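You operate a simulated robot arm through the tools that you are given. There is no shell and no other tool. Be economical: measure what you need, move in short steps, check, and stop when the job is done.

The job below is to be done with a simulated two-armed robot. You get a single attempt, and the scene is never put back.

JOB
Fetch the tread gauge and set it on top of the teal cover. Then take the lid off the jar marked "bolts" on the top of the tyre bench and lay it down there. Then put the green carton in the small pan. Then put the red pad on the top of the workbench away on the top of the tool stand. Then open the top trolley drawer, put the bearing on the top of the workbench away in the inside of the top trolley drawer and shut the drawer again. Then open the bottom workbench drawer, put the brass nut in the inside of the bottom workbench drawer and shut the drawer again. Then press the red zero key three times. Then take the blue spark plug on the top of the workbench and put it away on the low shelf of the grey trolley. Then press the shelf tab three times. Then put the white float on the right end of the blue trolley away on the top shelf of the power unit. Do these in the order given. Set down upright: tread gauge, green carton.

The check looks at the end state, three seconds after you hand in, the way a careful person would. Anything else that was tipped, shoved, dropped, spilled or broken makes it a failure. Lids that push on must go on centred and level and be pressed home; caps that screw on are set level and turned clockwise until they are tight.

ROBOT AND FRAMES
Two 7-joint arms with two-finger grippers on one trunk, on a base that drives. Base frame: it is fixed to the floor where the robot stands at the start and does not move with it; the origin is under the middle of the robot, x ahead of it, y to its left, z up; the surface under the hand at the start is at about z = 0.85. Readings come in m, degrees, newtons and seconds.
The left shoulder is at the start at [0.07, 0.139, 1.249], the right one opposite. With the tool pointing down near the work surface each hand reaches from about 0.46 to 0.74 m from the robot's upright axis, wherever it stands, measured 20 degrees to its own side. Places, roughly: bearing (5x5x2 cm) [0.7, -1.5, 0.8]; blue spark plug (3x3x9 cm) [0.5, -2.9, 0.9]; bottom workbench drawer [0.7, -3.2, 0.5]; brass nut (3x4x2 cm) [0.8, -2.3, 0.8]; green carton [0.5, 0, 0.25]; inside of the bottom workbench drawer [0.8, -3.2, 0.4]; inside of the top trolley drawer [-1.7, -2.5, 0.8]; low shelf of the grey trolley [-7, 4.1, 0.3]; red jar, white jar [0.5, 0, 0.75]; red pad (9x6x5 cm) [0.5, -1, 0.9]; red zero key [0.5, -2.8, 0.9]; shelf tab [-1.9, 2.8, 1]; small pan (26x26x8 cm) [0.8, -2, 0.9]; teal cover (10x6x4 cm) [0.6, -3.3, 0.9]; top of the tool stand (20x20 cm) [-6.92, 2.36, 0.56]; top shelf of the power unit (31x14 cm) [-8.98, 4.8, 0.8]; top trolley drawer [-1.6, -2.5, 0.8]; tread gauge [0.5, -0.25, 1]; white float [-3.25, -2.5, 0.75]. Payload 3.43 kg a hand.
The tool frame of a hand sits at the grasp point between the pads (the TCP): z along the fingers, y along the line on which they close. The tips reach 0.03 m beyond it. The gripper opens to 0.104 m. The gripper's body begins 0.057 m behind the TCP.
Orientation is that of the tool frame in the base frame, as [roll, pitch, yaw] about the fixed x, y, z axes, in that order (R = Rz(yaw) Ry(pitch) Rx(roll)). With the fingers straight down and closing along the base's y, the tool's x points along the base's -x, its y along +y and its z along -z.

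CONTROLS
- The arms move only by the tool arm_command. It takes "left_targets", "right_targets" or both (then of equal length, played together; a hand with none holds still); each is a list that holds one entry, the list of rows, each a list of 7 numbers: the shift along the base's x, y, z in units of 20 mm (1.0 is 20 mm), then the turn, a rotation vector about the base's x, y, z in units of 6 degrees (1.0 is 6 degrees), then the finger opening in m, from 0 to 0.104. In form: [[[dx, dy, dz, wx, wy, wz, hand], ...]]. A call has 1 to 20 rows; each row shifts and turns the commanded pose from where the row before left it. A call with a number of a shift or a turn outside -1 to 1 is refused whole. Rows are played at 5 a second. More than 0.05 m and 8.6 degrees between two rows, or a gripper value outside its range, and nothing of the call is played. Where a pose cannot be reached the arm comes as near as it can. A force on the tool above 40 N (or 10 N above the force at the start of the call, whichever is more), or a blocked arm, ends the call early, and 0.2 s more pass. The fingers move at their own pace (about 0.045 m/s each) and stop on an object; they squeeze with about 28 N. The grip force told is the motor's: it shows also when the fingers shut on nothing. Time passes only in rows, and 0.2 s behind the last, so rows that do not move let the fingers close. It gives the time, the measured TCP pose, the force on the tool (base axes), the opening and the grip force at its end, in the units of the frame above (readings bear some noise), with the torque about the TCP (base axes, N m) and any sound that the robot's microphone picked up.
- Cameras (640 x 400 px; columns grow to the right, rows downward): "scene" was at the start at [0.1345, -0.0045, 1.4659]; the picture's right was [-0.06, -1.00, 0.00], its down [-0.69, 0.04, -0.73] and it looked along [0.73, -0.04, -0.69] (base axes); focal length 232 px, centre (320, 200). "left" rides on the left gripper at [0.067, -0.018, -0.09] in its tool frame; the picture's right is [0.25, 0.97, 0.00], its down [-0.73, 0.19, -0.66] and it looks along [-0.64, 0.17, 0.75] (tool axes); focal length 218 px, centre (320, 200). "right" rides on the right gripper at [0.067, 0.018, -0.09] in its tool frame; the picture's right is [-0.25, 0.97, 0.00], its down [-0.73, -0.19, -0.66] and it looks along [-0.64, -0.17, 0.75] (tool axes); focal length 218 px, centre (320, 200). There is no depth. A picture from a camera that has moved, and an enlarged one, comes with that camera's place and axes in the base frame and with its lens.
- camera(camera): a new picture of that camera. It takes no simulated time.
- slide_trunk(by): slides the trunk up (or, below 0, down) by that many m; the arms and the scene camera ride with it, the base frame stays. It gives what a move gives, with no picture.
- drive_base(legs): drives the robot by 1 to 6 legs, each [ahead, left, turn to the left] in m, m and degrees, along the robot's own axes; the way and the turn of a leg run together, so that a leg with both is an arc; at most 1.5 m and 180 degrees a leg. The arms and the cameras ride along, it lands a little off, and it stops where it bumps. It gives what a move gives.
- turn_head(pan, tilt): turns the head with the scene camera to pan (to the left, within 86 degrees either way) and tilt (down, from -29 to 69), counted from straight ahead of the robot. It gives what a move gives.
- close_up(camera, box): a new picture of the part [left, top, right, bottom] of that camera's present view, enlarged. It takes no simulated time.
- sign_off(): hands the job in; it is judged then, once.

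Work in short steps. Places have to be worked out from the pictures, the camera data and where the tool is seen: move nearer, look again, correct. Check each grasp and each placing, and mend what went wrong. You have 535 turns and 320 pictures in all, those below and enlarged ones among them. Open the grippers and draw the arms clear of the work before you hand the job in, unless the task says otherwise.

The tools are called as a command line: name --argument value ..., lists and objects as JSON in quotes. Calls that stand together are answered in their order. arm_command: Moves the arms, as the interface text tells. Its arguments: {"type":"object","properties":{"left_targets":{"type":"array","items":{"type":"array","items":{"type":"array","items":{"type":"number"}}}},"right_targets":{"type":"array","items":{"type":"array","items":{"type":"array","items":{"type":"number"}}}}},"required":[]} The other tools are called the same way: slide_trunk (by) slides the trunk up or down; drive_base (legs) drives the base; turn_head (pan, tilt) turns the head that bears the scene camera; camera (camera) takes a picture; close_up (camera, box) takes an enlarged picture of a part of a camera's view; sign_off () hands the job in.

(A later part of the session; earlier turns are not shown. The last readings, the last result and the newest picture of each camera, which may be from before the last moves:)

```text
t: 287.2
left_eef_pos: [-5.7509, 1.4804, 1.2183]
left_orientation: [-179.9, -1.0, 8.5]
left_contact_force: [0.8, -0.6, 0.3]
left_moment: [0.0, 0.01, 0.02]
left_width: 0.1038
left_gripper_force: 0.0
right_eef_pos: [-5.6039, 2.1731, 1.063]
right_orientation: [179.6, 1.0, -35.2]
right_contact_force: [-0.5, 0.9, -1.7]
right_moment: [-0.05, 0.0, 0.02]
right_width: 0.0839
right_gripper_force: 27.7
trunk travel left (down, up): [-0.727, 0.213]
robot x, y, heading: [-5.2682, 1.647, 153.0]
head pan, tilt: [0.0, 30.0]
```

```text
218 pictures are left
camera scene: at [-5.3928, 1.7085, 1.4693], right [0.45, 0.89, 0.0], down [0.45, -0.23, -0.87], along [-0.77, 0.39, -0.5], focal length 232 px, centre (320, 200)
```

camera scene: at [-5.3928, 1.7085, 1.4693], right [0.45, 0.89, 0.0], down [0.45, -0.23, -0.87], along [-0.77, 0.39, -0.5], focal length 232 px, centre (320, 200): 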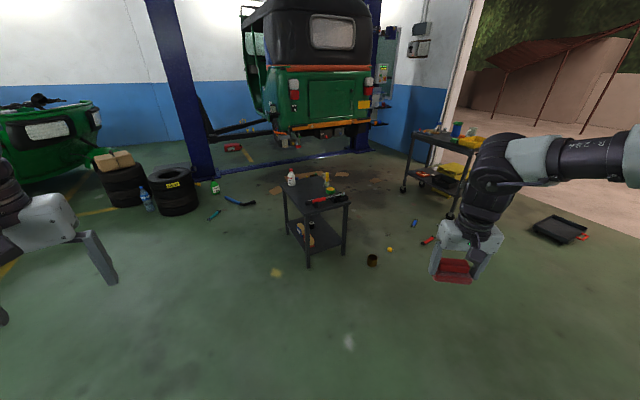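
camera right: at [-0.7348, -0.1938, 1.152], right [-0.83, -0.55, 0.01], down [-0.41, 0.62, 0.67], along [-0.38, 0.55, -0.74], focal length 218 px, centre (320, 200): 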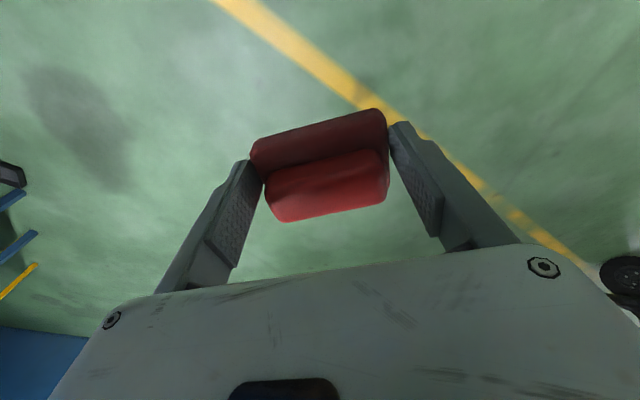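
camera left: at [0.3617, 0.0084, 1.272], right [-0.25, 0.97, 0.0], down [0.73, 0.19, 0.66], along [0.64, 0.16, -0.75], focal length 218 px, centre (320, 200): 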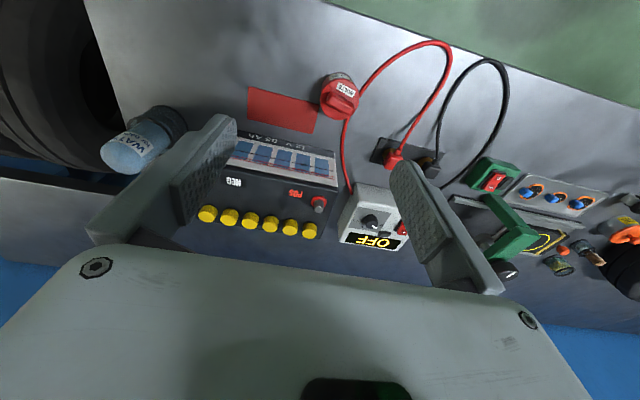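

close_up --camera "scene" --box '[260, 150, 370, 270]'

close_up --camera "scene" --box '[380, 100, 500, 220]'

```text
3.33 times, centred on (315, 210) of scene
camera zoom: at [-5.3928, 1.7085, 1.4693], right [0.45, 0.89, 0.0], down [0.45, -0.23, -0.87], along [-0.77, 0.39, -0.5], focal length 775 px, centre (337, 167)
```

zoom: 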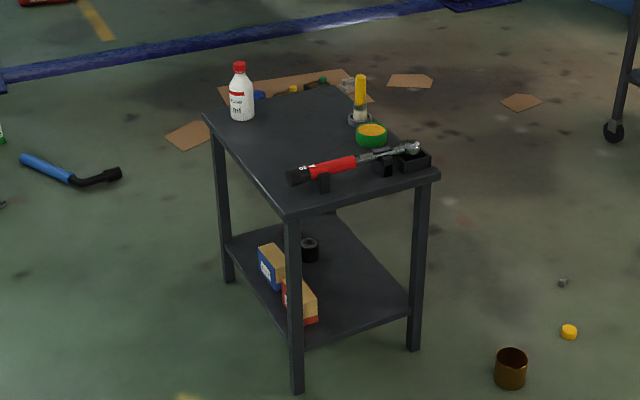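

```text
3.33 times, centred on (440, 160) of scene
camera zoom: at [-5.3928, 1.7085, 1.4693], right [0.45, 0.89, 0.0], down [0.45, -0.23, -0.87], along [-0.77, 0.39, -0.5], focal length 775 px, centre (-80, 333)
```

zoom: 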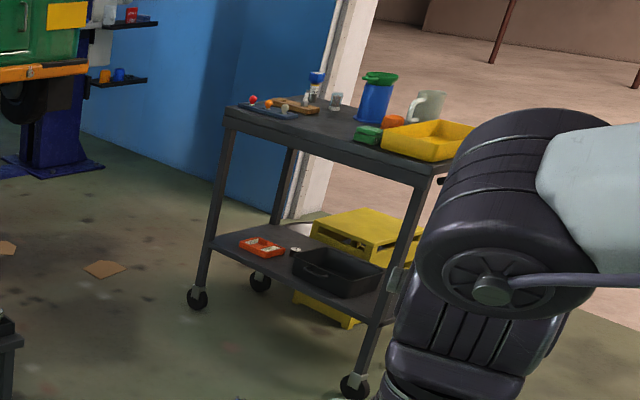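

Stand top spans x −7.22…−6.66, y 2.24…2.62 with the free area at about [-6.92,2.36]. I go to its −y side at heading ~115°.

drive_base --legs '[[0.785, 0.33, 0], [0.785, 0.33, 0], [0, 0, -38]]'

turn_head --pan -20 --tilt 45

camera --camera "scene"

camera --camera "right"

```text
t: 297.5
left_eef_pos: [-7.4278, 1.9627, 1.2181]
left_orientation: [-179.8, -1.0, -31.3]
left_contact_force: [0.9, 0.2, -0.5]
left_moment: [-0.01, -0.02, 0.0]
left_width: 0.1039
left_gripper_force: 0.1
right_eef_pos: [-6.8724, 2.4003, 1.0642]
right_orientation: [179.6, 1.1, -75.2]
right_contact_force: [-0.5, -0.5, -0.3]
right_moment: [-0.02, -0.01, 0.01]
right_width: 0.0838
right_gripper_force: 28.2
trunk travel left (down, up): [-0.727, 0.213]
robot x, y, heading: [-6.9518, 1.7838, 113.3]
head pan, tilt: [0.0, 30.0]
```

```text
t: 298.4
left_eef_pos: [-7.4279, 1.9631, 1.2181]
left_orientation: [-179.9, -0.9, -31.4]
left_contact_force: [0.8, -0.1, -0.5]
left_moment: [0.01, -0.01, -0.02]
left_width: 0.1041
left_gripper_force: 0.1
right_eef_pos: [-6.8713, 2.401, 1.0646]
right_orientation: [179.6, 1.0, -75.1]
right_contact_force: [0.7, 0.3, -0.4]
right_moment: [0.03, 0.0, 0.03]
right_width: 0.0842
right_gripper_force: 27.4
trunk travel left (down, up): [-0.727, 0.213]
robot x, y, heading: [-6.9543, 1.78, 113.1]
head pan, tilt: [-20.0, 45.0]
```

```text
215 pictures are left
camera scene: at [-6.976, 1.908, 1.4467], right [1.0, 0.06, 0.0], down [0.04, -0.71, -0.71], along [-0.04, 0.71, -0.71], focal length 232 px, centre (320, 200)
```

scene: 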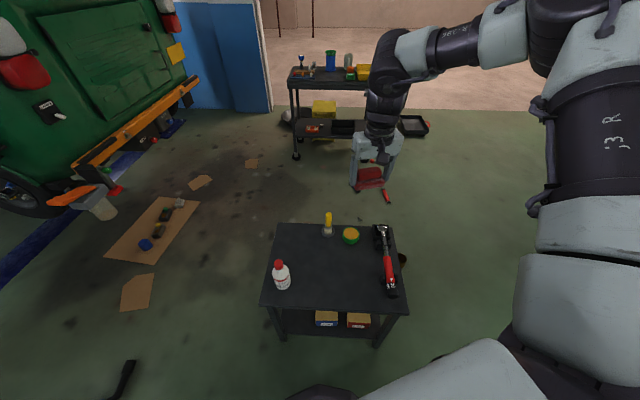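

```text
214 pictures are left
camera right: at [-6.8699, 2.3307, 1.152], right [-1.0, -0.01, 0.01], down [0.0, 0.74, 0.67], along [-0.01, 0.67, -0.74], focal length 218 px, centre (320, 200)
```

right: 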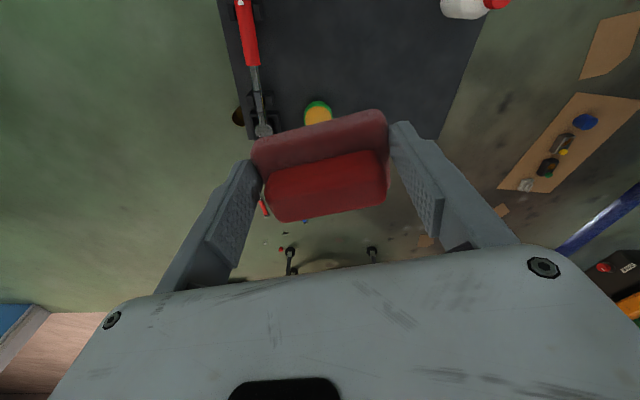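

Free target ≈[-6.93,2.37]. I shift the pad over it and lower the trunk.

arm_command --right_targets '[[[-0.74, -0.39, 0, 0, 0, 0, 0], [-0.74, -0.39, 0, 0, 0, 0, 0], [-0.74, -0.39, 0, 0, 0, 0, 0], [-0.74, -0.39, 0, 0, 0, 0, 0], [0, 0, 0, 0, 0, 0, 0]]]'

slide_trunk --by -0.36

camera --camera "scene"

camera --camera "right"

```text
t: 299.6
left_eef_pos: [-7.4285, 1.9616, 1.219]
left_orientation: [-179.9, -1.0, -31.3]
left_contact_force: [0.1, 0.2, -0.1]
left_moment: [0.0, 0.01, -0.01]
left_width: 0.1038
left_gripper_force: 0.0
right_eef_pos: [-6.93, 2.3709, 1.0632]
right_orientation: [179.6, 1.1, -75.2]
right_contact_force: [-1.4, -0.4, -1.9]
right_moment: [-0.05, 0.01, 0.02]
right_width: 0.0841
right_gripper_force: 28.0
trunk travel left (down, up): [-0.727, 0.213]
robot x, y, heading: [-6.9505, 1.7798, 113.3]
head pan, tilt: [-20.0, 45.0]
```

```text
t: 303.1
left_eef_pos: [-7.428, 1.9621, 0.8584]
left_orientation: [-179.9, -1.0, -31.3]
left_contact_force: [-0.7, 1.1, -0.4]
left_moment: [0.05, 0.0, 0.0]
left_width: 0.1042
left_gripper_force: 0.1
right_eef_pos: [-6.9315, 2.3698, 0.7033]
right_orientation: [179.6, 1.0, -75.1]
right_contact_force: [-0.7, 0.3, -0.3]
right_moment: [-0.02, -0.03, -0.02]
right_width: 0.0842
right_gripper_force: 28.4
trunk travel left (down, up): [-0.367, 0.573]
robot x, y, heading: [-6.9527, 1.7792, 113.2]
head pan, tilt: [-20.0, 45.0]
```

```text
213 pictures are left
camera scene: at [-6.976, 1.9077, 1.0867], right [1.0, 0.06, 0.0], down [0.04, -0.71, -0.71], along [-0.04, 0.71, -0.71], focal length 232 px, centre (320, 200)
```

scene: 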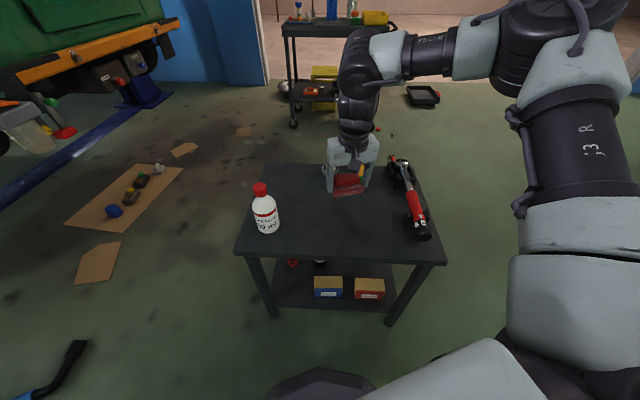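

```text
212 pictures are left
camera right: at [-6.9293, 2.3002, 0.7923], right [-1.0, -0.01, 0.01], down [0.0, 0.74, 0.67], along [-0.01, 0.67, -0.74], focal length 218 px, centre (320, 200)
```

right: 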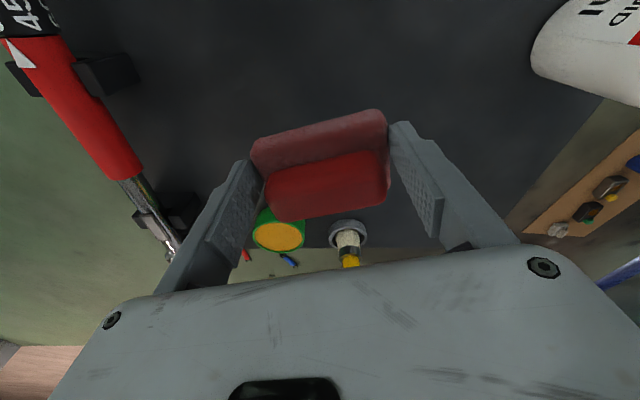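

Clear of the other items. Lower by arm to 0.62, then feel for contact.

arm_command --right_targets '[[[0, 0, -0.9, 0, 0, 0, 0], [0, 0, -0.9, 0, 0, 0, 0], [0, 0, -0.9, 0, 0, 0, 0], [0, 0, -0.9, 0, 0, 0, 0], [0, 0, -0.4, 0, 0, 0, 0], [0, 0, 0, 0, 0, 0, 0]]]'

arm_command --right_targets '[[[0, 0, -0.2, 0, 0, 0, 0], [0, 0, -0.2, 0, 0, 0, 0], [0, 0, 0, 0, 0, 0, 0]]]'

arm_command --right_targets '[[[0, 0, -0.2, 0, 0, 0, 0], [0, 0, 0, 0, 0, 0, 0]]]'

```text
t: 304.5
left_eef_pos: [-7.4283, 1.9626, 0.86]
left_orientation: [-179.9, -1.1, -31.2]
left_contact_force: [0.2, 0.3, 0.1]
left_moment: [0.01, -0.01, -0.04]
left_width: 0.104
left_gripper_force: 0.0
right_eef_pos: [-6.9326, 2.3704, 0.6228]
right_orientation: [179.6, 1.2, -75.1]
right_contact_force: [0.2, 0.5, -0.8]
right_moment: [-0.01, -0.03, 0.02]
right_width: 0.084
right_gripper_force: 28.2
trunk travel left (down, up): [-0.367, 0.573]
robot x, y, heading: [-6.9521, 1.7807, 113.3]
head pan, tilt: [-20.0, 45.0]
```

```text
t: 305.3
left_eef_pos: [-7.4282, 1.9616, 0.8591]
left_orientation: [-179.9, -1.0, -31.3]
left_contact_force: [0.0, -0.3, -0.1]
left_moment: [0.0, -0.01, 0.01]
left_width: 0.104
left_gripper_force: 0.0
right_eef_pos: [-6.9317, 2.3715, 0.6158]
right_orientation: [179.5, 1.1, -75.2]
right_contact_force: [0.6, 1.1, -1.4]
right_moment: [-0.03, -0.03, -0.02]
right_width: 0.0842
right_gripper_force: 28.6
trunk travel left (down, up): [-0.367, 0.573]
robot x, y, heading: [-6.9504, 1.7781, 113.4]
head pan, tilt: [-20.0, 45.0]
```

```text
t: 305.9
left_eef_pos: [-7.4279, 1.9618, 0.8582]
left_orientation: [-179.9, -1.0, -31.2]
left_contact_force: [0.7, 0.4, 0.8]
left_moment: [-0.03, -0.01, -0.01]
left_width: 0.1041
left_gripper_force: 0.2
right_eef_pos: [-6.9312, 2.3698, 0.6114]
right_orientation: [179.7, 1.2, -75.1]
right_contact_force: [-0.4, 0.2, -0.1]
right_moment: [-0.02, -0.02, 0.02]
right_width: 0.084
right_gripper_force: 28.5
trunk travel left (down, up): [-0.367, 0.573]
robot x, y, heading: [-6.9549, 1.7793, 113.5]
head pan, tilt: [-20.0, 45.0]
```

arm_command --right_targets '[[[0, 0, -0.2, 0, 0, 0, 0], [0, 0, 0, 0, 0, 0, 0]]]'

arm_command --right_targets '[[[0, 0, -0.2, 0, 0, 0, 0], [0, 0, 0, 0, 0, 0, 0]]]'

arm_command --right_targets '[[[0, 0, -0.2, 0, 0, 0, 0], [0, 0, 0, 0, 0, 0, 0]]]'

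close_up --camera "scene" --box '[300, 130, 420, 230]'

```text
t: 306.5
left_eef_pos: [-7.4279, 1.9609, 0.8581]
left_orientation: [-179.9, -1.0, -31.3]
left_contact_force: [-0.3, -0.2, -0.2]
left_moment: [-0.01, 0.0, -0.01]
left_width: 0.1043
left_gripper_force: 0.0
right_eef_pos: [-6.9299, 2.37, 0.6101]
right_orientation: [179.4, 1.1, -75.1]
right_contact_force: [0.8, -0.1, -0.2]
right_moment: [-0.03, 0.05, -0.03]
right_width: 0.084
right_gripper_force: 28.0
trunk travel left (down, up): [-0.367, 0.573]
robot x, y, heading: [-6.9534, 1.7803, 113.2]
head pan, tilt: [-20.0, 45.0]
```

```text
t: 307.1
left_eef_pos: [-7.4289, 1.9613, 0.8593]
left_orientation: [-179.7, -0.9, -31.3]
left_contact_force: [0.4, 0.6, -0.6]
left_moment: [-0.01, -0.02, -0.01]
left_width: 0.104
left_gripper_force: 0.0
right_eef_pos: [-6.9297, 2.3696, 0.6085]
right_orientation: [179.4, 1.6, -75.1]
right_contact_force: [2.1, 6.3, 16.2]
right_moment: [-0.09, 0.31, -0.08]
right_width: 0.0841
right_gripper_force: 28.1
right hand out of reach, approached as far as the arm can: row 1
trunk travel left (down, up): [-0.367, 0.573]
robot x, y, heading: [-6.953, 1.7825, 113.3]
head pan, tilt: [-20.0, 45.0]
```

```text
t: 307.7
left_eef_pos: [-7.4275, 1.9598, 0.8592]
left_orientation: [-179.6, -0.8, -31.3]
left_contact_force: [-0.8, -0.1, -0.3]
left_moment: [0.0, 0.01, -0.01]
left_width: 0.104
left_gripper_force: 0.2
right_eef_pos: [-6.9303, 2.3683, 0.6082]
right_orientation: [179.3, 1.8, -75.0]
right_contact_force: [3.2, -6.5, 17.8]
right_moment: [-0.5, -0.39, 0.02]
right_width: 0.0839
right_gripper_force: 27.4
trunk travel left (down, up): [-0.367, 0.573]
robot x, y, heading: [-6.9551, 1.7795, 113.3]
head pan, tilt: [-20.0, 45.0]
stopped in row 2 (right hand): the force on the tool passed its limit at 41 N (the readings are from after the stop); the commanded pose is now the measured one
```

```text
4.00 times, centred on (360, 180) of scene
camera zoom: at [-6.9757, 1.9052, 1.0868], right [1.0, 0.06, 0.0], down [0.04, -0.7, -0.71], along [-0.04, 0.71, -0.71], focal length 930 px, centre (160, 280)
```

zoom: 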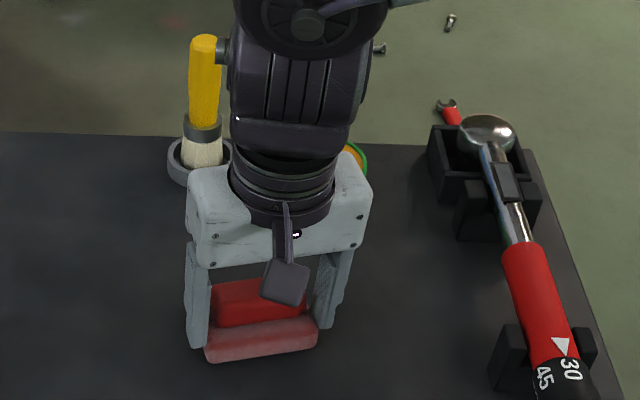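

Contact with the stand; release and rise.

arm_command --right_targets '[[[0, 0, 0.1, 0, 0, 0, 0], [0, 0, 0, 0, 0, 0, 0.09], [0, 0, 0, 0, 0, 0, 0.1], [0, 0, 0, 0, 0, 0, 0.104], [0, 0, 0, 0, 0, 0, 0.104]]]'

slide_trunk --by 0.35

close_up --camera "scene" --box '[240, 170, 440, 330]'

```text
t: 308.9
left_eef_pos: [-7.4269, 1.9606, 0.8587]
left_orientation: [-179.9, -1.0, -31.3]
left_contact_force: [0.1, -0.8, 0.3]
left_moment: [-0.01, -0.06, -0.01]
left_width: 0.1039
left_gripper_force: 0.1
right_eef_pos: [-6.9304, 2.3705, 0.6076]
right_orientation: [179.3, 1.6, -75.0]
right_contact_force: [0.8, 0.3, -0.1]
right_moment: [-0.05, -0.04, 0.01]
right_width: 0.104
right_gripper_force: 0.1
trunk travel left (down, up): [-0.367, 0.573]
robot x, y, heading: [-6.9522, 1.7752, 113.2]
head pan, tilt: [-20.0, 45.0]
```

```text
t: 312.3
left_eef_pos: [-7.4274, 1.9618, 1.2084]
left_orientation: [-180.0, -0.9, -31.3]
left_contact_force: [0.1, -0.5, -0.5]
left_moment: [0.04, -0.02, 0.01]
left_width: 0.1039
left_gripper_force: 0.1
right_eef_pos: [-6.9302, 2.3709, 0.9572]
right_orientation: [179.3, 1.6, -75.0]
right_contact_force: [0.1, 0.2, -0.6]
right_moment: [-0.01, 0.0, 0.03]
right_width: 0.1039
right_gripper_force: 0.1
trunk travel left (down, up): [-0.717, 0.223]
robot x, y, heading: [-6.9532, 1.7768, 113.3]
head pan, tilt: [-20.0, 45.0]
```

```text
2.50 times, centred on (340, 250) of scene
camera zoom: at [-6.9762, 1.9079, 1.4366], right [1.0, 0.06, 0.0], down [0.04, -0.71, -0.71], along [-0.04, 0.71, -0.71], focal length 581 px, centre (270, 75)
```

zoom: 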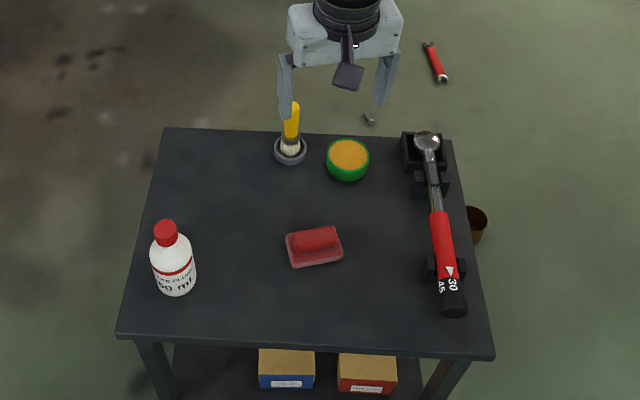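

Pad is on the stand. Now back to the workbench for the bearing: turn and drive the same aisle to about [-0.45,-1.2].

drive_base --legs '[[0, 0, -137.9], [1.43, 0, 0], [1.43, 0, 0], [1.43, 0, 0], [1.43, 0, 0]]'

turn_head --pan 0 --tilt 25

camera --camera "scene"

```text
t: 345.5
left_eef_pos: [-1.2354, -0.4275, 1.2074]
left_orientation: [-179.9, -0.9, -170.0]
left_contact_force: [-0.8, 0.4, -0.4]
left_moment: [0.0, 0.01, 0.02]
left_width: 0.1042
left_gripper_force: 0.1
right_eef_pos: [-1.34, -1.0625, 0.9584]
right_orientation: [179.4, 1.6, 146.2]
right_contact_force: [-0.1, 0.1, 0.3]
right_moment: [0.01, -0.03, -0.01]
right_width: 0.1041
right_gripper_force: 0.0
trunk travel left (down, up): [-0.717, 0.223]
robot x, y, heading: [-1.712, -0.6044, -25.6]
head pan, tilt: [-20.0, 45.0]
```

```text
t: 346.3
left_eef_pos: [-1.2352, -0.427, 1.2087]
left_orientation: [-179.9, -1.0, -170.0]
left_contact_force: [-0.5, -0.7, 0.4]
left_moment: [0.01, 0.0, -0.01]
left_width: 0.1038
left_gripper_force: 0.1
right_eef_pos: [-1.3397, -1.0623, 0.9583]
right_orientation: [179.3, 1.7, 146.2]
right_contact_force: [-0.9, -0.1, 0.0]
right_moment: [0.0, -0.01, 0.01]
right_width: 0.104
right_gripper_force: 0.1
trunk travel left (down, up): [-0.717, 0.223]
robot x, y, heading: [-1.7148, -0.6012, -25.5]
head pan, tilt: [0.0, 25.0]
```

```text
209 pictures are left
camera scene: at [-1.5814, -0.6645, 1.4671], right [-0.43, -0.9, 0.0], down [-0.38, 0.18, -0.91], along [0.82, -0.39, -0.42], focal length 232 px, centre (320, 200)
```

scene: 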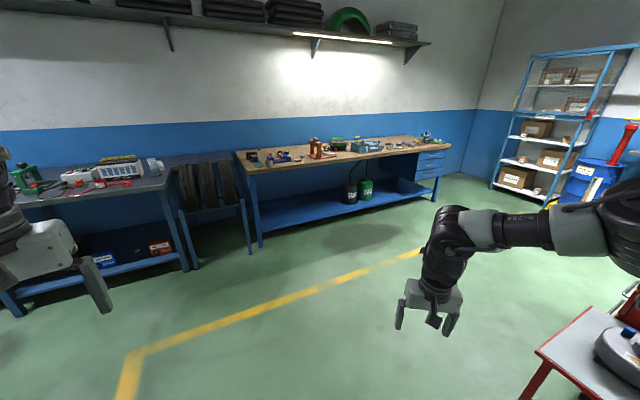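

drive_base --legs '[[1.4, 0, 0], [0, 0, 25.5]]'

turn_head --pan -15 --tilt 40

camera --camera "scene"

```text
t: 354.5
left_eef_pos: [-0.096, -0.8405, 1.2084]
left_orientation: [-180.0, -0.9, -145.1]
left_contact_force: [0.8, -0.3, -0.4]
left_moment: [-0.02, 0.03, -0.02]
left_width: 0.1039
left_gripper_force: 0.2
right_eef_pos: [0.0767, -1.4611, 0.9584]
right_orientation: [179.3, 1.6, 171.0]
right_contact_force: [0.3, 0.5, -0.4]
right_moment: [0.0, 0.0, 0.03]
right_width: 0.104
right_gripper_force: 0.0
trunk travel left (down, up): [-0.717, 0.223]
robot x, y, heading: [-0.4537, -1.201, -0.5]
head pan, tilt: [0.0, 25.0]
```

```text
t: 355.3
left_eef_pos: [-0.0965, -0.8399, 1.208]
left_orientation: [-179.8, -1.0, -145.1]
left_contact_force: [-1.5, -0.7, -1.3]
left_moment: [0.02, 0.0, 0.01]
left_width: 0.104
left_gripper_force: 0.1
right_eef_pos: [0.0765, -1.4612, 0.9585]
right_orientation: [179.3, 1.6, 171.1]
right_contact_force: [0.3, 0.7, 0.4]
right_moment: [-0.02, -0.01, -0.03]
right_width: 0.1039
right_gripper_force: 0.0
trunk travel left (down, up): [-0.717, 0.223]
robot x, y, heading: [-0.451, -1.1963, -0.7]
head pan, tilt: [-15.0, 40.0]
```

```text
208 pictures are left
camera scene: at [-0.3203, -1.2235, 1.444], right [-0.27, -0.96, 0.0], down [-0.62, 0.17, -0.77], along [0.74, -0.2, -0.64], focal length 232 px, centre (320, 200)
```

scene: 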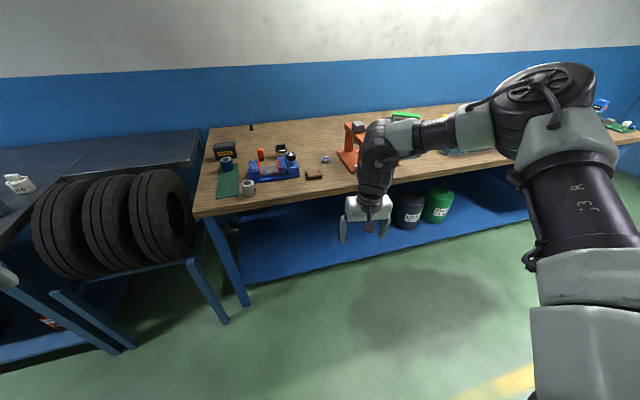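

Bearing ≈[0.632,-1.506]. I raise a little and drive in.

slide_trunk --by 0.06

drive_base --legs '[[0.53, 0, 0.6]]'

camera --camera "right"

```text
t: 356.3
left_eef_pos: [-0.0964, -0.8396, 1.2686]
left_orientation: [-179.8, -1.0, -145.1]
left_contact_force: [-0.5, -0.5, 0.1]
left_moment: [0.0, 0.01, -0.03]
left_width: 0.1042
left_gripper_force: 0.1
right_eef_pos: [0.0783, -1.4617, 1.0181]
right_orientation: [179.3, 1.6, 171.1]
right_contact_force: [0.2, -0.2, 0.2]
right_moment: [0.01, -0.02, -0.01]
right_width: 0.1041
right_gripper_force: 0.1
trunk travel left (down, up): [-0.777, 0.163]
robot x, y, heading: [-0.4539, -1.2001, -0.6]
head pan, tilt: [-15.0, 40.0]
```

```text
t: 359.4
left_eef_pos: [0.4379, -0.8425, 1.2689]
left_orientation: [-179.9, -0.9, -144.8]
left_contact_force: [0.1, 0.1, -0.4]
left_moment: [-0.01, -0.01, -0.01]
left_width: 0.1038
left_gripper_force: 0.0
right_eef_pos: [0.6128, -1.4623, 1.0185]
right_orientation: [179.3, 1.7, 171.5]
right_contact_force: [0.1, 0.1, 0.1]
right_moment: [0.02, -0.03, 0.02]
right_width: 0.1041
right_gripper_force: 0.1
trunk travel left (down, up): [-0.777, 0.163]
robot x, y, heading: [0.0806, -1.2055, 0.1]
head pan, tilt: [-15.0, 40.0]
```

```text
207 pictures are left
camera right: at [0.5464, -1.4351, 1.1061], right [0.39, 0.92, 0.02], down [0.67, -0.3, 0.68], along [0.63, -0.25, -0.74], focal length 218 px, centre (320, 200)
```

right: 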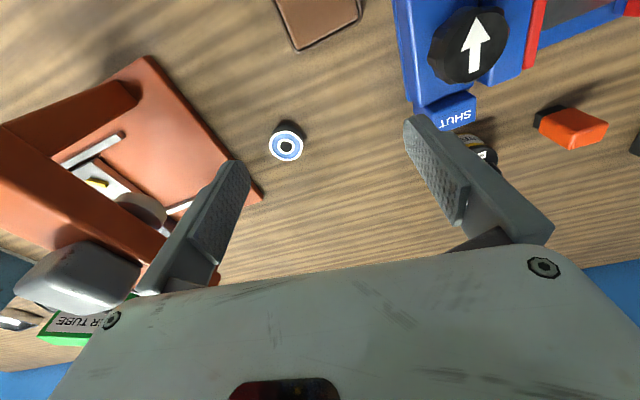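

arm_command --right_targets '[[[0, -0.5, 1, 0, 0, 0, 0.06], [0, -0.5, 1, 0, 0, 0, 0.06], [0, -0.5, 0.5, 0, 0, 0, 0.06], [0, 0, 0, 0, 0, 0, 0.06]]]'

slide_trunk --by -0.13

arm_command --right_targets '[[[0.85, -0.55, 0, 0, 0, 0, 0.06], [0.85, -0.5, 0, 0, 0, 0, 0.06], [0, 0, 0, 0, 0, 0, 0.06]]]'

camera --camera "right"

```text
t: 360.4
left_eef_pos: [0.4385, -0.8425, 1.2692]
left_orientation: [-179.9, -0.9, -144.9]
left_contact_force: [-0.1, -0.2, 0.2]
left_moment: [0.01, 0.02, -0.06]
left_width: 0.1039
left_gripper_force: 0.0
right_eef_pos: [0.6119, -1.4915, 1.0675]
right_orientation: [179.3, 1.6, 171.4]
right_contact_force: [-0.3, 0.1, 1.3]
right_moment: [0.0, 0.01, 0.02]
right_width: 0.0599
right_gripper_force: 0.1
trunk travel left (down, up): [-0.777, 0.163]
robot x, y, heading: [0.0853, -1.1992, -0.5]
head pan, tilt: [-15.0, 40.0]
```

```text
t: 362.0
left_eef_pos: [0.4384, -0.8421, 1.1382]
left_orientation: [-179.9, -0.9, -144.9]
left_contact_force: [0.4, -0.2, -0.6]
left_moment: [0.01, -0.05, 0.01]
left_width: 0.1042
left_gripper_force: 0.1
right_eef_pos: [0.6129, -1.4926, 0.9379]
right_orientation: [179.3, 1.6, 171.4]
right_contact_force: [-0.5, -0.7, -0.1]
right_moment: [0.03, -0.02, 0.04]
right_width: 0.0602
right_gripper_force: 0.1
trunk travel left (down, up): [-0.647, 0.293]
robot x, y, heading: [0.0831, -1.2048, -0.5]
head pan, tilt: [-15.0, 40.0]
```

```text
t: 362.8
left_eef_pos: [0.4369, -0.8427, 1.1386]
left_orientation: [-179.8, -0.9, -145.0]
left_contact_force: [-0.6, -0.5, 0.3]
left_moment: [-0.01, -0.02, -0.01]
left_width: 0.1042
left_gripper_force: 0.1
right_eef_pos: [0.6475, -1.5122, 0.9373]
right_orientation: [179.2, 1.6, 171.4]
right_contact_force: [0.0, 0.2, 0.2]
right_moment: [0.0, -0.02, -0.01]
right_width: 0.0599
right_gripper_force: 0.0
trunk travel left (down, up): [-0.647, 0.293]
robot x, y, heading: [0.0803, -1.2053, -0.1]
head pan, tilt: [-15.0, 40.0]
```

```text
206 pictures are left
camera right: at [0.5817, -1.4847, 1.025], right [0.39, 0.92, 0.02], down [0.67, -0.3, 0.68], along [0.63, -0.25, -0.74], focal length 218 px, centre (320, 200)
```

right: 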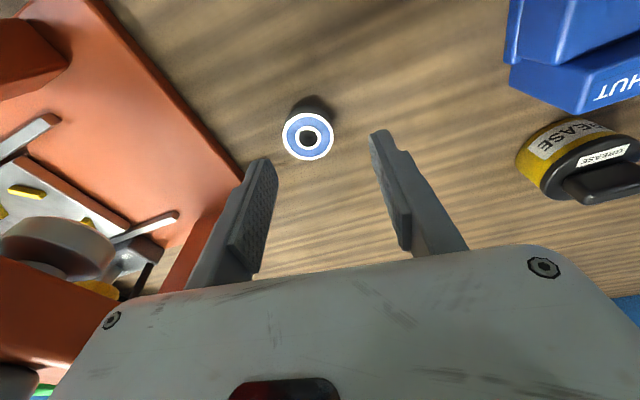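

arm_command --right_targets '[[[0.05, -0.3, -0.7, 0, 0, 0, 0.06], [0, 0, -0.9, 0, 0, 0, 0.06], [0, 0, -0.9, 0, 0, 0, 0.06], [0, 0, 0, 0, 0, 0, 0.06], [0, 0, 0, 0, 0, 0, 0], [0, 0, 0, 0, 0, 0, 0], [0, 0, 0, 0, 0, 0, 0], [0, 0, 0, 0, 0, 0, 0]]]'

camera --camera "right"

```text
t: 364.6
left_eef_pos: [0.4379, -0.8421, 1.1384]
left_orientation: [-179.9, -1.0, -144.9]
left_contact_force: [-0.4, 0.1, 1.3]
left_moment: [-0.01, 0.02, 0.0]
left_width: 0.104
left_gripper_force: 0.0
right_eef_pos: [0.6481, -1.5206, 0.887]
right_orientation: [179.4, 1.6, 171.4]
right_contact_force: [-0.6, 0.1, 0.0]
right_moment: [0.01, -0.02, 0.01]
right_width: 0.0
right_gripper_force: 26.4
trunk travel left (down, up): [-0.647, 0.293]
robot x, y, heading: [0.0808, -1.2004, 0.1]
head pan, tilt: [-15.0, 40.0]
```

```text
205 pictures are left
camera right: at [0.5817, -1.4927, 0.974], right [0.39, 0.92, 0.02], down [0.67, -0.3, 0.67], along [0.63, -0.25, -0.74], focal length 218 px, centre (320, 200)
```

right: 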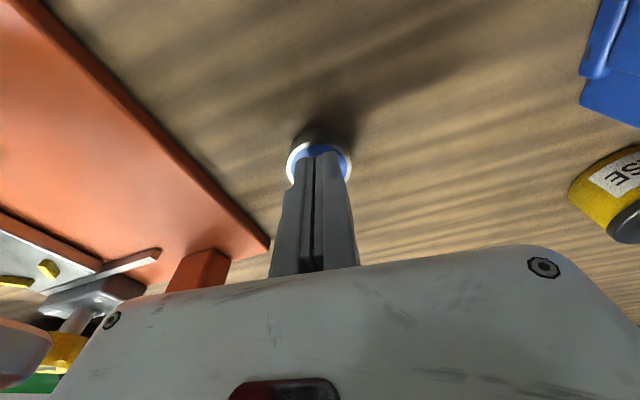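

Fingers closed just above the bearing: the workbench top is nearer 0.82. Re-triangulated bearing ≈[0.664,-1.525], top ≈0.84. Open, rise, shift, and go lower.

arm_command --right_targets '[[[0, 0, 1, 0, 0, 0, 0.03], [0, 0, 1, 0, 0, 0, 0.065], [0.8, -0.2, 0, 0, 0, 0, 0.065], [0, 0, 0, 0, 0, 0, 0.065], [0, 0, 0, 0, 0, 0, 0.065]]]'

camera --camera "right"

```text
t: 365.8
left_eef_pos: [0.4381, -0.8428, 1.1375]
left_orientation: [-180.0, -1.0, -144.8]
left_contact_force: [0.8, -0.7, 0.5]
left_moment: [-0.02, 0.01, -0.03]
left_width: 0.1044
left_gripper_force: 0.0
right_eef_pos: [0.6617, -1.5236, 0.9261]
right_orientation: [179.3, 1.6, 171.4]
right_contact_force: [-0.6, 0.3, -0.7]
right_moment: [0.02, 0.01, -0.01]
right_width: 0.0651
right_gripper_force: 0.0
trunk travel left (down, up): [-0.647, 0.293]
robot x, y, heading: [0.0814, -1.2042, -0.5]
head pan, tilt: [-15.0, 40.0]
```

```text
204 pictures are left
camera right: at [0.5972, -1.495, 1.0149], right [0.39, 0.92, 0.02], down [0.67, -0.3, 0.67], along [0.63, -0.25, -0.74], focal length 218 px, centre (320, 200)
```

right: 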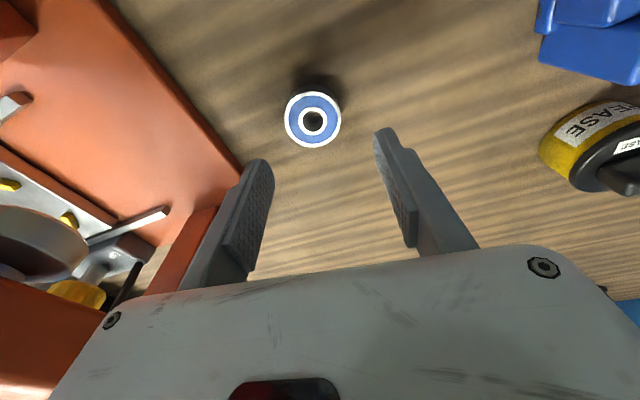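

arm_command --right_targets '[[[-0.1, -0.25, -0.8, 0, 0, 0, 0.065], [0, 0, -0.9, 0, 0, 0, 0.065], [0, 0, -0.9, 0, 0, 0, 0.065], [0, 0, -0.7, 0, 0, 0, 0.065], [0, 0, 0, 0, 0, 0, 0.065]]]'

camera --camera "right"

```text
t: 367.0
left_eef_pos: [0.4376, -0.8414, 1.1383]
left_orientation: [-179.8, -0.9, -144.9]
left_contact_force: [0.8, 0.3, 0.7]
left_moment: [-0.01, 0.0, -0.01]
left_width: 0.1041
left_gripper_force: 0.1
right_eef_pos: [0.6501, -1.5352, 0.8727]
right_orientation: [179.2, 2.3, 171.2]
right_contact_force: [10.8, -6.0, 23.9]
right_moment: [-0.99, -0.02, 0.53]
right_width: 0.0629
right_gripper_force: 0.0
right hand out of reach, approached as far as the arm can: row 3, 4
trunk travel left (down, up): [-0.647, 0.293]
robot x, y, heading: [0.0817, -1.2031, -0.3]
head pan, tilt: [-15.0, 40.0]
```

```text
203 pictures are left
camera right: at [0.5837, -1.5073, 0.9595], right [0.4, 0.92, 0.02], down [0.67, -0.3, 0.68], along [0.63, -0.26, -0.73], focal length 218 px, centre (320, 200)
```

right: 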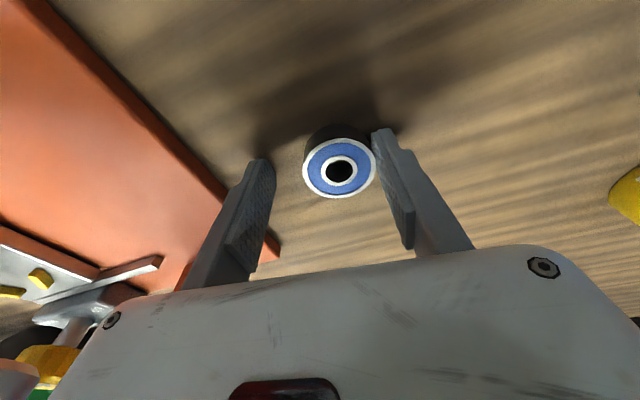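

The reach limit pulled the hand sideways and a finger touched the orange base plate. I back up immediately, lower the trunk, and try again.

arm_command --right_targets '[[[0, 0, 0.5, 0, 0, 0, 0.065], [0, 0, 1, 0, 0, 0, 0.065], [0, 0, 1, 0, 0, 0, 0.065], [0, 0, 1, 0, 0, 0, 0.065], [0, 0, 1, 0, 0, 0, 0.065], [0, 0, 1, 0, 0, 0, 0.065], [0, 0, 0, 0, 0, 0, 0.065]]]'

slide_trunk --by -0.08

camera --camera "right"

camera --camera "scene"

```text
t: 368.6
left_eef_pos: [0.4371, -0.8425, 1.1384]
left_orientation: [-179.9, -0.9, -144.9]
left_contact_force: [0.5, -0.1, -0.4]
left_moment: [-0.02, -0.01, 0.02]
left_width: 0.1042
left_gripper_force: 0.0
right_eef_pos: [0.649, -1.5361, 0.9797]
right_orientation: [179.3, 1.6, 171.4]
right_contact_force: [-0.2, 0.5, 0.1]
right_moment: [0.01, -0.02, 0.03]
right_width: 0.065
right_gripper_force: 0.1
trunk travel left (down, up): [-0.647, 0.293]
robot x, y, heading: [0.0829, -1.203, -0.5]
head pan, tilt: [-15.0, 40.0]
```

```text
t: 369.8
left_eef_pos: [0.4373, -0.8427, 1.0577]
left_orientation: [-179.9, -1.0, -145.0]
left_contact_force: [0.2, -1.0, 0.0]
left_moment: [0.0, 0.0, 0.0]
left_width: 0.104
left_gripper_force: 0.1
right_eef_pos: [0.6473, -1.537, 0.8988]
right_orientation: [179.3, 1.6, 171.5]
right_contact_force: [0.4, -0.2, 0.0]
right_moment: [-0.02, -0.02, -0.03]
right_width: 0.0649
right_gripper_force: 0.1
trunk travel left (down, up): [-0.567, 0.373]
robot x, y, heading: [0.0799, -1.2041, -0.3]
head pan, tilt: [-15.0, 40.0]
```

```text
202 pictures are left
camera right: at [0.583, -1.5079, 0.9868], right [0.39, 0.92, 0.02], down [0.67, -0.3, 0.68], along [0.63, -0.25, -0.74], focal length 218 px, centre (320, 200)
```

right: 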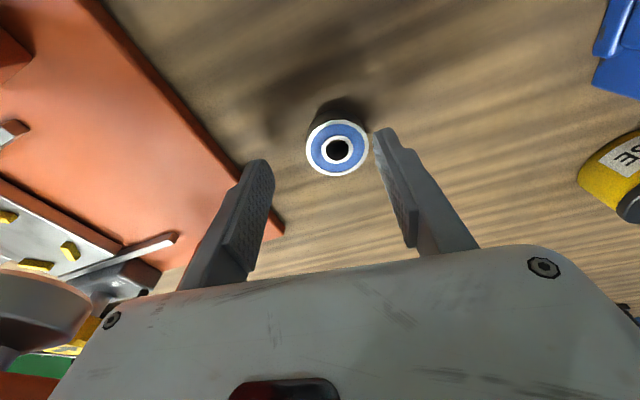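

```text
201 pictures are left
camera scene: at [0.2151, -1.2271, 1.294], right [-0.26, -0.96, 0.0], down [-0.62, 0.17, -0.77], along [0.74, -0.2, -0.64], focal length 232 px, centre (320, 200)
```

scene: 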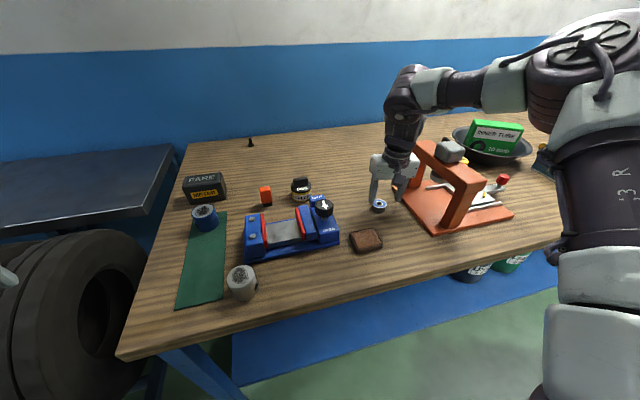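

arm_command --right_targets '[[[0.7, 0.45, 0, 0, 0, 0, 0.065], [0, 0, -0.8, 0, 0, 0, 0.065], [0, 0, -0.8, 0, 0, 0, 0.065], [0, 0, 0, 0, 0, 0, 0.065]]]'

camera --camera "right"

```text
t: 370.9
left_eef_pos: [0.4362, -0.8411, 1.0579]
left_orientation: [-179.5, -0.8, -145.1]
left_contact_force: [-1.0, 0.0, -0.3]
left_moment: [0.04, -0.01, 0.03]
left_width: 0.1041
left_gripper_force: 0.0
right_eef_pos: [0.6639, -1.5273, 0.8726]
right_orientation: [179.4, 2.1, 171.0]
right_contact_force: [-8.3, -0.5, 14.8]
right_moment: [-0.56, 0.47, -0.33]
right_width: 0.0631
right_gripper_force: 0.1
trunk travel left (down, up): [-0.567, 0.373]
robot x, y, heading: [0.0788, -1.206, -0.5]
head pan, tilt: [-15.0, 40.0]
stopped in row 4 (right hand): the force on the tool passed its limit at 41 N (the readings are from after the stop); the commanded pose is now the measured one
```

```text
200 pictures are left
camera right: at [0.5966, -1.4993, 0.9594], right [0.4, 0.92, 0.02], down [0.66, -0.3, 0.68], along [0.63, -0.26, -0.73], focal length 218 px, centre (320, 200)
```

right: 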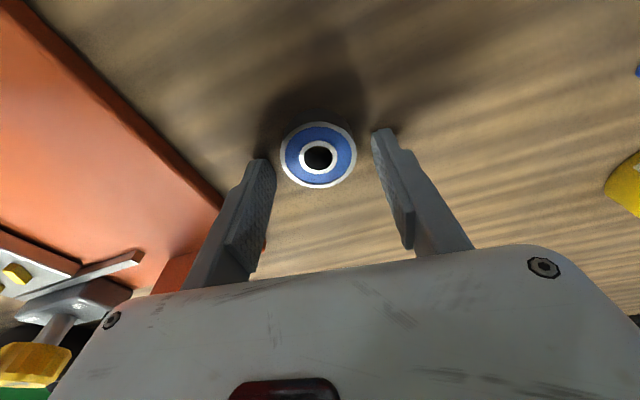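

The tips are on the wood (z≈0.843) with the bearing between the fingers. I lift 3 mm, shift −8 mm in x, and close.

arm_command --right_targets '[[[0, 0, 0.2, 0, 0, 0, 0.065], [-0.4, 0.1, 0, 0, 0, 0, 0.065], [0, 0, 0, 0, 0, 0, 0.065], [0, 0, 0, 0, 0, 0, 0], [0, 0, 0, 0, 0, 0, 0], [0, 0, 0, 0, 0, 0, 0], [0, 0, 0, 0, 0, 0, 0]]]'

camera --camera "right"

```text
t: 372.5
left_eef_pos: [0.4388, -0.8441, 1.0596]
left_orientation: [-179.8, -1.0, -144.9]
left_contact_force: [0.1, 0.6, 0.5]
left_moment: [-0.02, 0.04, -0.01]
left_width: 0.1039
left_gripper_force: 0.2
right_eef_pos: [0.6559, -1.5258, 0.8743]
right_orientation: [179.4, 2.1, 171.2]
right_contact_force: [0.1, 0.0, 0.7]
right_moment: [0.01, 0.0, 0.0]
right_width: 0.0404
right_gripper_force: 27.9
trunk travel left (down, up): [-0.567, 0.373]
robot x, y, heading: [0.0815, -1.2092, -0.6]
head pan, tilt: [-15.0, 40.0]
```

```text
199 pictures are left
camera right: at [0.5902, -1.4984, 0.9616], right [0.4, 0.92, 0.02], down [0.67, -0.3, 0.68], along [0.63, -0.26, -0.73], focal length 218 px, centre (320, 200)
```

right: 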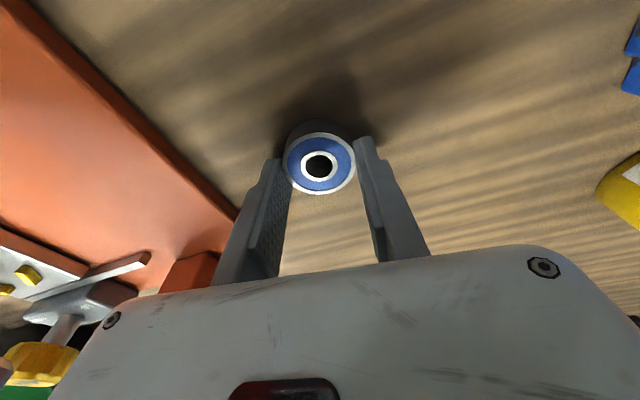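

Bearing held (4.0 cm). Lift and back out.

arm_command --right_targets '[[[0, 0, 0.6, 0, 0, 0, 0], [0, 0, 1, 0, 0, 0, 0], [0, 0, 1, 0, 0, 0, 0], [0, 0, 1, 0, 0, 0, 0], [0, 0, 1, 0, 0, 0, 0], [0, 0, 1, 0, 0, 0, 0]]]'

drive_base --legs '[[-0.55, 0, 0], [0, -0.6, 0], [0, 0, -150]]'

turn_head --pan 0 --tilt 30

camera --camera "scene"

camera --camera "right"

```text
t: 373.9
left_eef_pos: [0.4375, -0.843, 1.0593]
left_orientation: [-179.7, -0.9, -144.9]
left_contact_force: [0.1, -0.1, 0.1]
left_moment: [-0.02, -0.03, 0.01]
left_width: 0.1044
left_gripper_force: 0.0
right_eef_pos: [0.6477, -1.5284, 0.9821]
right_orientation: [179.2, 2.4, 171.2]
right_contact_force: [-0.5, -0.2, -1.1]
right_moment: [-0.01, -0.03, 0.01]
right_width: 0.0406
right_gripper_force: 28.3
right hand out of reach, approached as far as the arm can: row 6
trunk travel left (down, up): [-0.567, 0.373]
robot x, y, heading: [0.0778, -1.2042, -0.6]
head pan, tilt: [-15.0, 40.0]
```

```text
t: 386.2
left_eef_pos: [-0.5839, -2.2949, 1.0585]
left_orientation: [-179.8, -0.9, 65.6]
left_contact_force: [-0.6, 0.6, 0.2]
left_moment: [0.0, 0.02, 0.0]
left_width: 0.104
left_gripper_force: 0.0
right_eef_pos: [-1.1126, -1.8108, 0.9816]
right_orientation: [179.1, 2.4, 21.6]
right_contact_force: [-0.8, -0.8, -1.1]
right_moment: [0.01, 0.01, 0.01]
right_width: 0.0407
right_gripper_force: 28.0
trunk travel left (down, up): [-0.567, 0.373]
robot x, y, heading: [-0.4591, -1.8021, -149.8]
head pan, tilt: [-15.0, 40.0]
```

```text
t: 387.0
left_eef_pos: [-0.584, -2.2959, 1.0575]
left_orientation: [-179.8, -0.9, 65.6]
left_contact_force: [0.1, 0.6, 0.3]
left_moment: [-0.02, -0.01, -0.02]
left_width: 0.1039
left_gripper_force: 0.0
right_eef_pos: [-1.1133, -1.8108, 0.9811]
right_orientation: [179.2, 2.4, 21.6]
right_contact_force: [0.3, -0.4, -1.9]
right_moment: [0.0, -0.01, 0.0]
right_width: 0.0406
right_gripper_force: 28.3
trunk travel left (down, up): [-0.567, 0.373]
robot x, y, heading: [-0.4585, -1.8077, -149.6]
head pan, tilt: [0.0, 30.0]
```

```text
198 pictures are left
camera scene: at [-0.5797, -1.8723, 1.3092], right [-0.5, 0.87, 0.0], down [0.43, 0.25, -0.87], along [-0.75, -0.43, -0.5], focal length 232 px, centre (320, 200)
```

scene: 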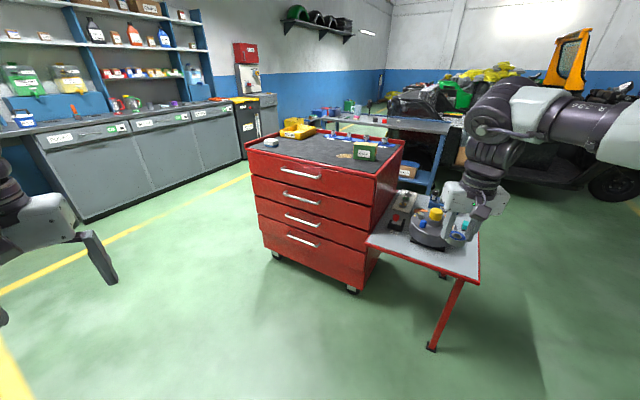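

```text
197 pictures are left
camera right: at [-1.04, -1.7994, 1.0685], right [0.12, -0.99, 0.02], down [-0.73, -0.07, 0.68], along [-0.68, -0.1, -0.73], focal length 218 px, centre (320, 200)
```

right: 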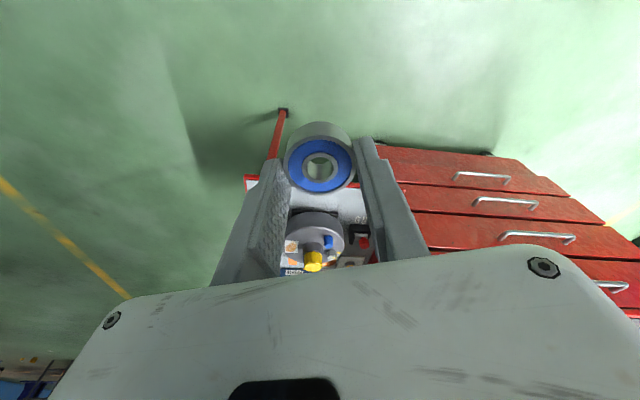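

The chest's drawers face +x; front plane x≈-1.53, top handle ≈ y −2.64…−2.40, z≈0.83. I turn to face it and move to y≈-2.38 at a distance.

drive_base --legs '[[0, 0, -30.4], [0, 0.57, 0]]'

turn_head --pan 5 --tilt 30

camera --camera "scene"

```text
t: 391.6
left_eef_pos: [-0.8081, -2.7231, 1.0588]
left_orientation: [-179.9, -0.9, 35.8]
left_contact_force: [-0.5, 1.1, -0.2]
left_moment: [0.03, 0.0, 0.01]
left_width: 0.104
left_gripper_force: 0.0
right_eef_pos: [-1.0262, -2.0399, 0.9813]
right_orientation: [179.2, 2.5, -8.1]
right_contact_force: [0.6, 0.1, -1.4]
right_moment: [-0.02, -0.03, -0.01]
right_width: 0.0407
right_gripper_force: 28.2
trunk travel left (down, up): [-0.567, 0.373]
robot x, y, heading: [-0.4538, -2.3574, -179.6]
head pan, tilt: [0.0, 30.0]
```

```text
t: 392.3
left_eef_pos: [-0.8073, -2.7231, 1.0585]
left_orientation: [-179.8, -0.9, 35.8]
left_contact_force: [-0.4, 0.5, -0.4]
left_moment: [-0.02, 0.01, 0.01]
left_width: 0.1041
left_gripper_force: 0.1
right_eef_pos: [-1.0267, -2.0402, 0.9815]
right_orientation: [179.2, 2.4, -8.1]
right_contact_force: [-0.2, 0.8, -0.8]
right_moment: [0.02, -0.02, 0.01]
right_width: 0.0408
right_gripper_force: 27.8
trunk travel left (down, up): [-0.567, 0.373]
robot x, y, heading: [-0.4528, -2.3525, -179.8]
head pan, tilt: [5.0, 30.0]
```

```text
196 pictures are left
camera scene: at [-0.5942, -2.3645, 1.3093], right [-0.09, 1.0, 0.0], down [0.5, 0.05, -0.87], along [-0.86, -0.08, -0.5], focal length 232 px, centre (320, 200)
```

scene: 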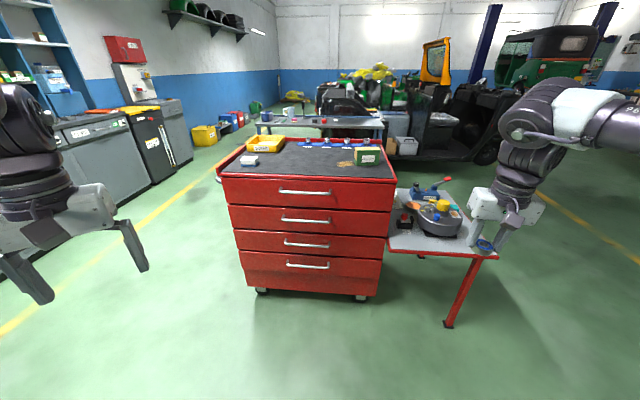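

close_up --camera "scene" --box '[210, 130, 410, 255]'

```text
3.20 times, centred on (310, 192) of scene
camera zoom: at [-0.5942, -2.3645, 1.3093], right [-0.09, 1.0, 0.0], down [0.5, 0.05, -0.87], along [-0.86, -0.08, -0.5], focal length 744 px, centre (352, 224)
```

zoom: 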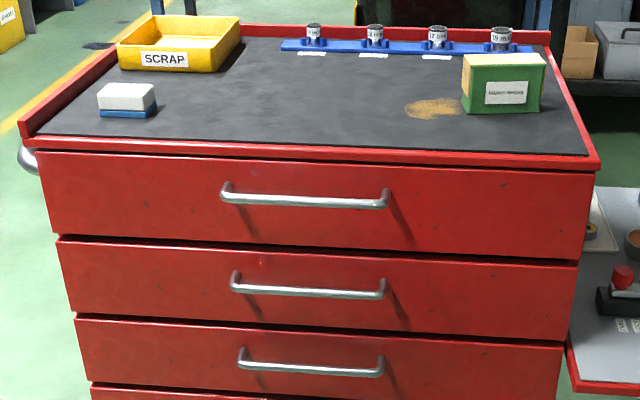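

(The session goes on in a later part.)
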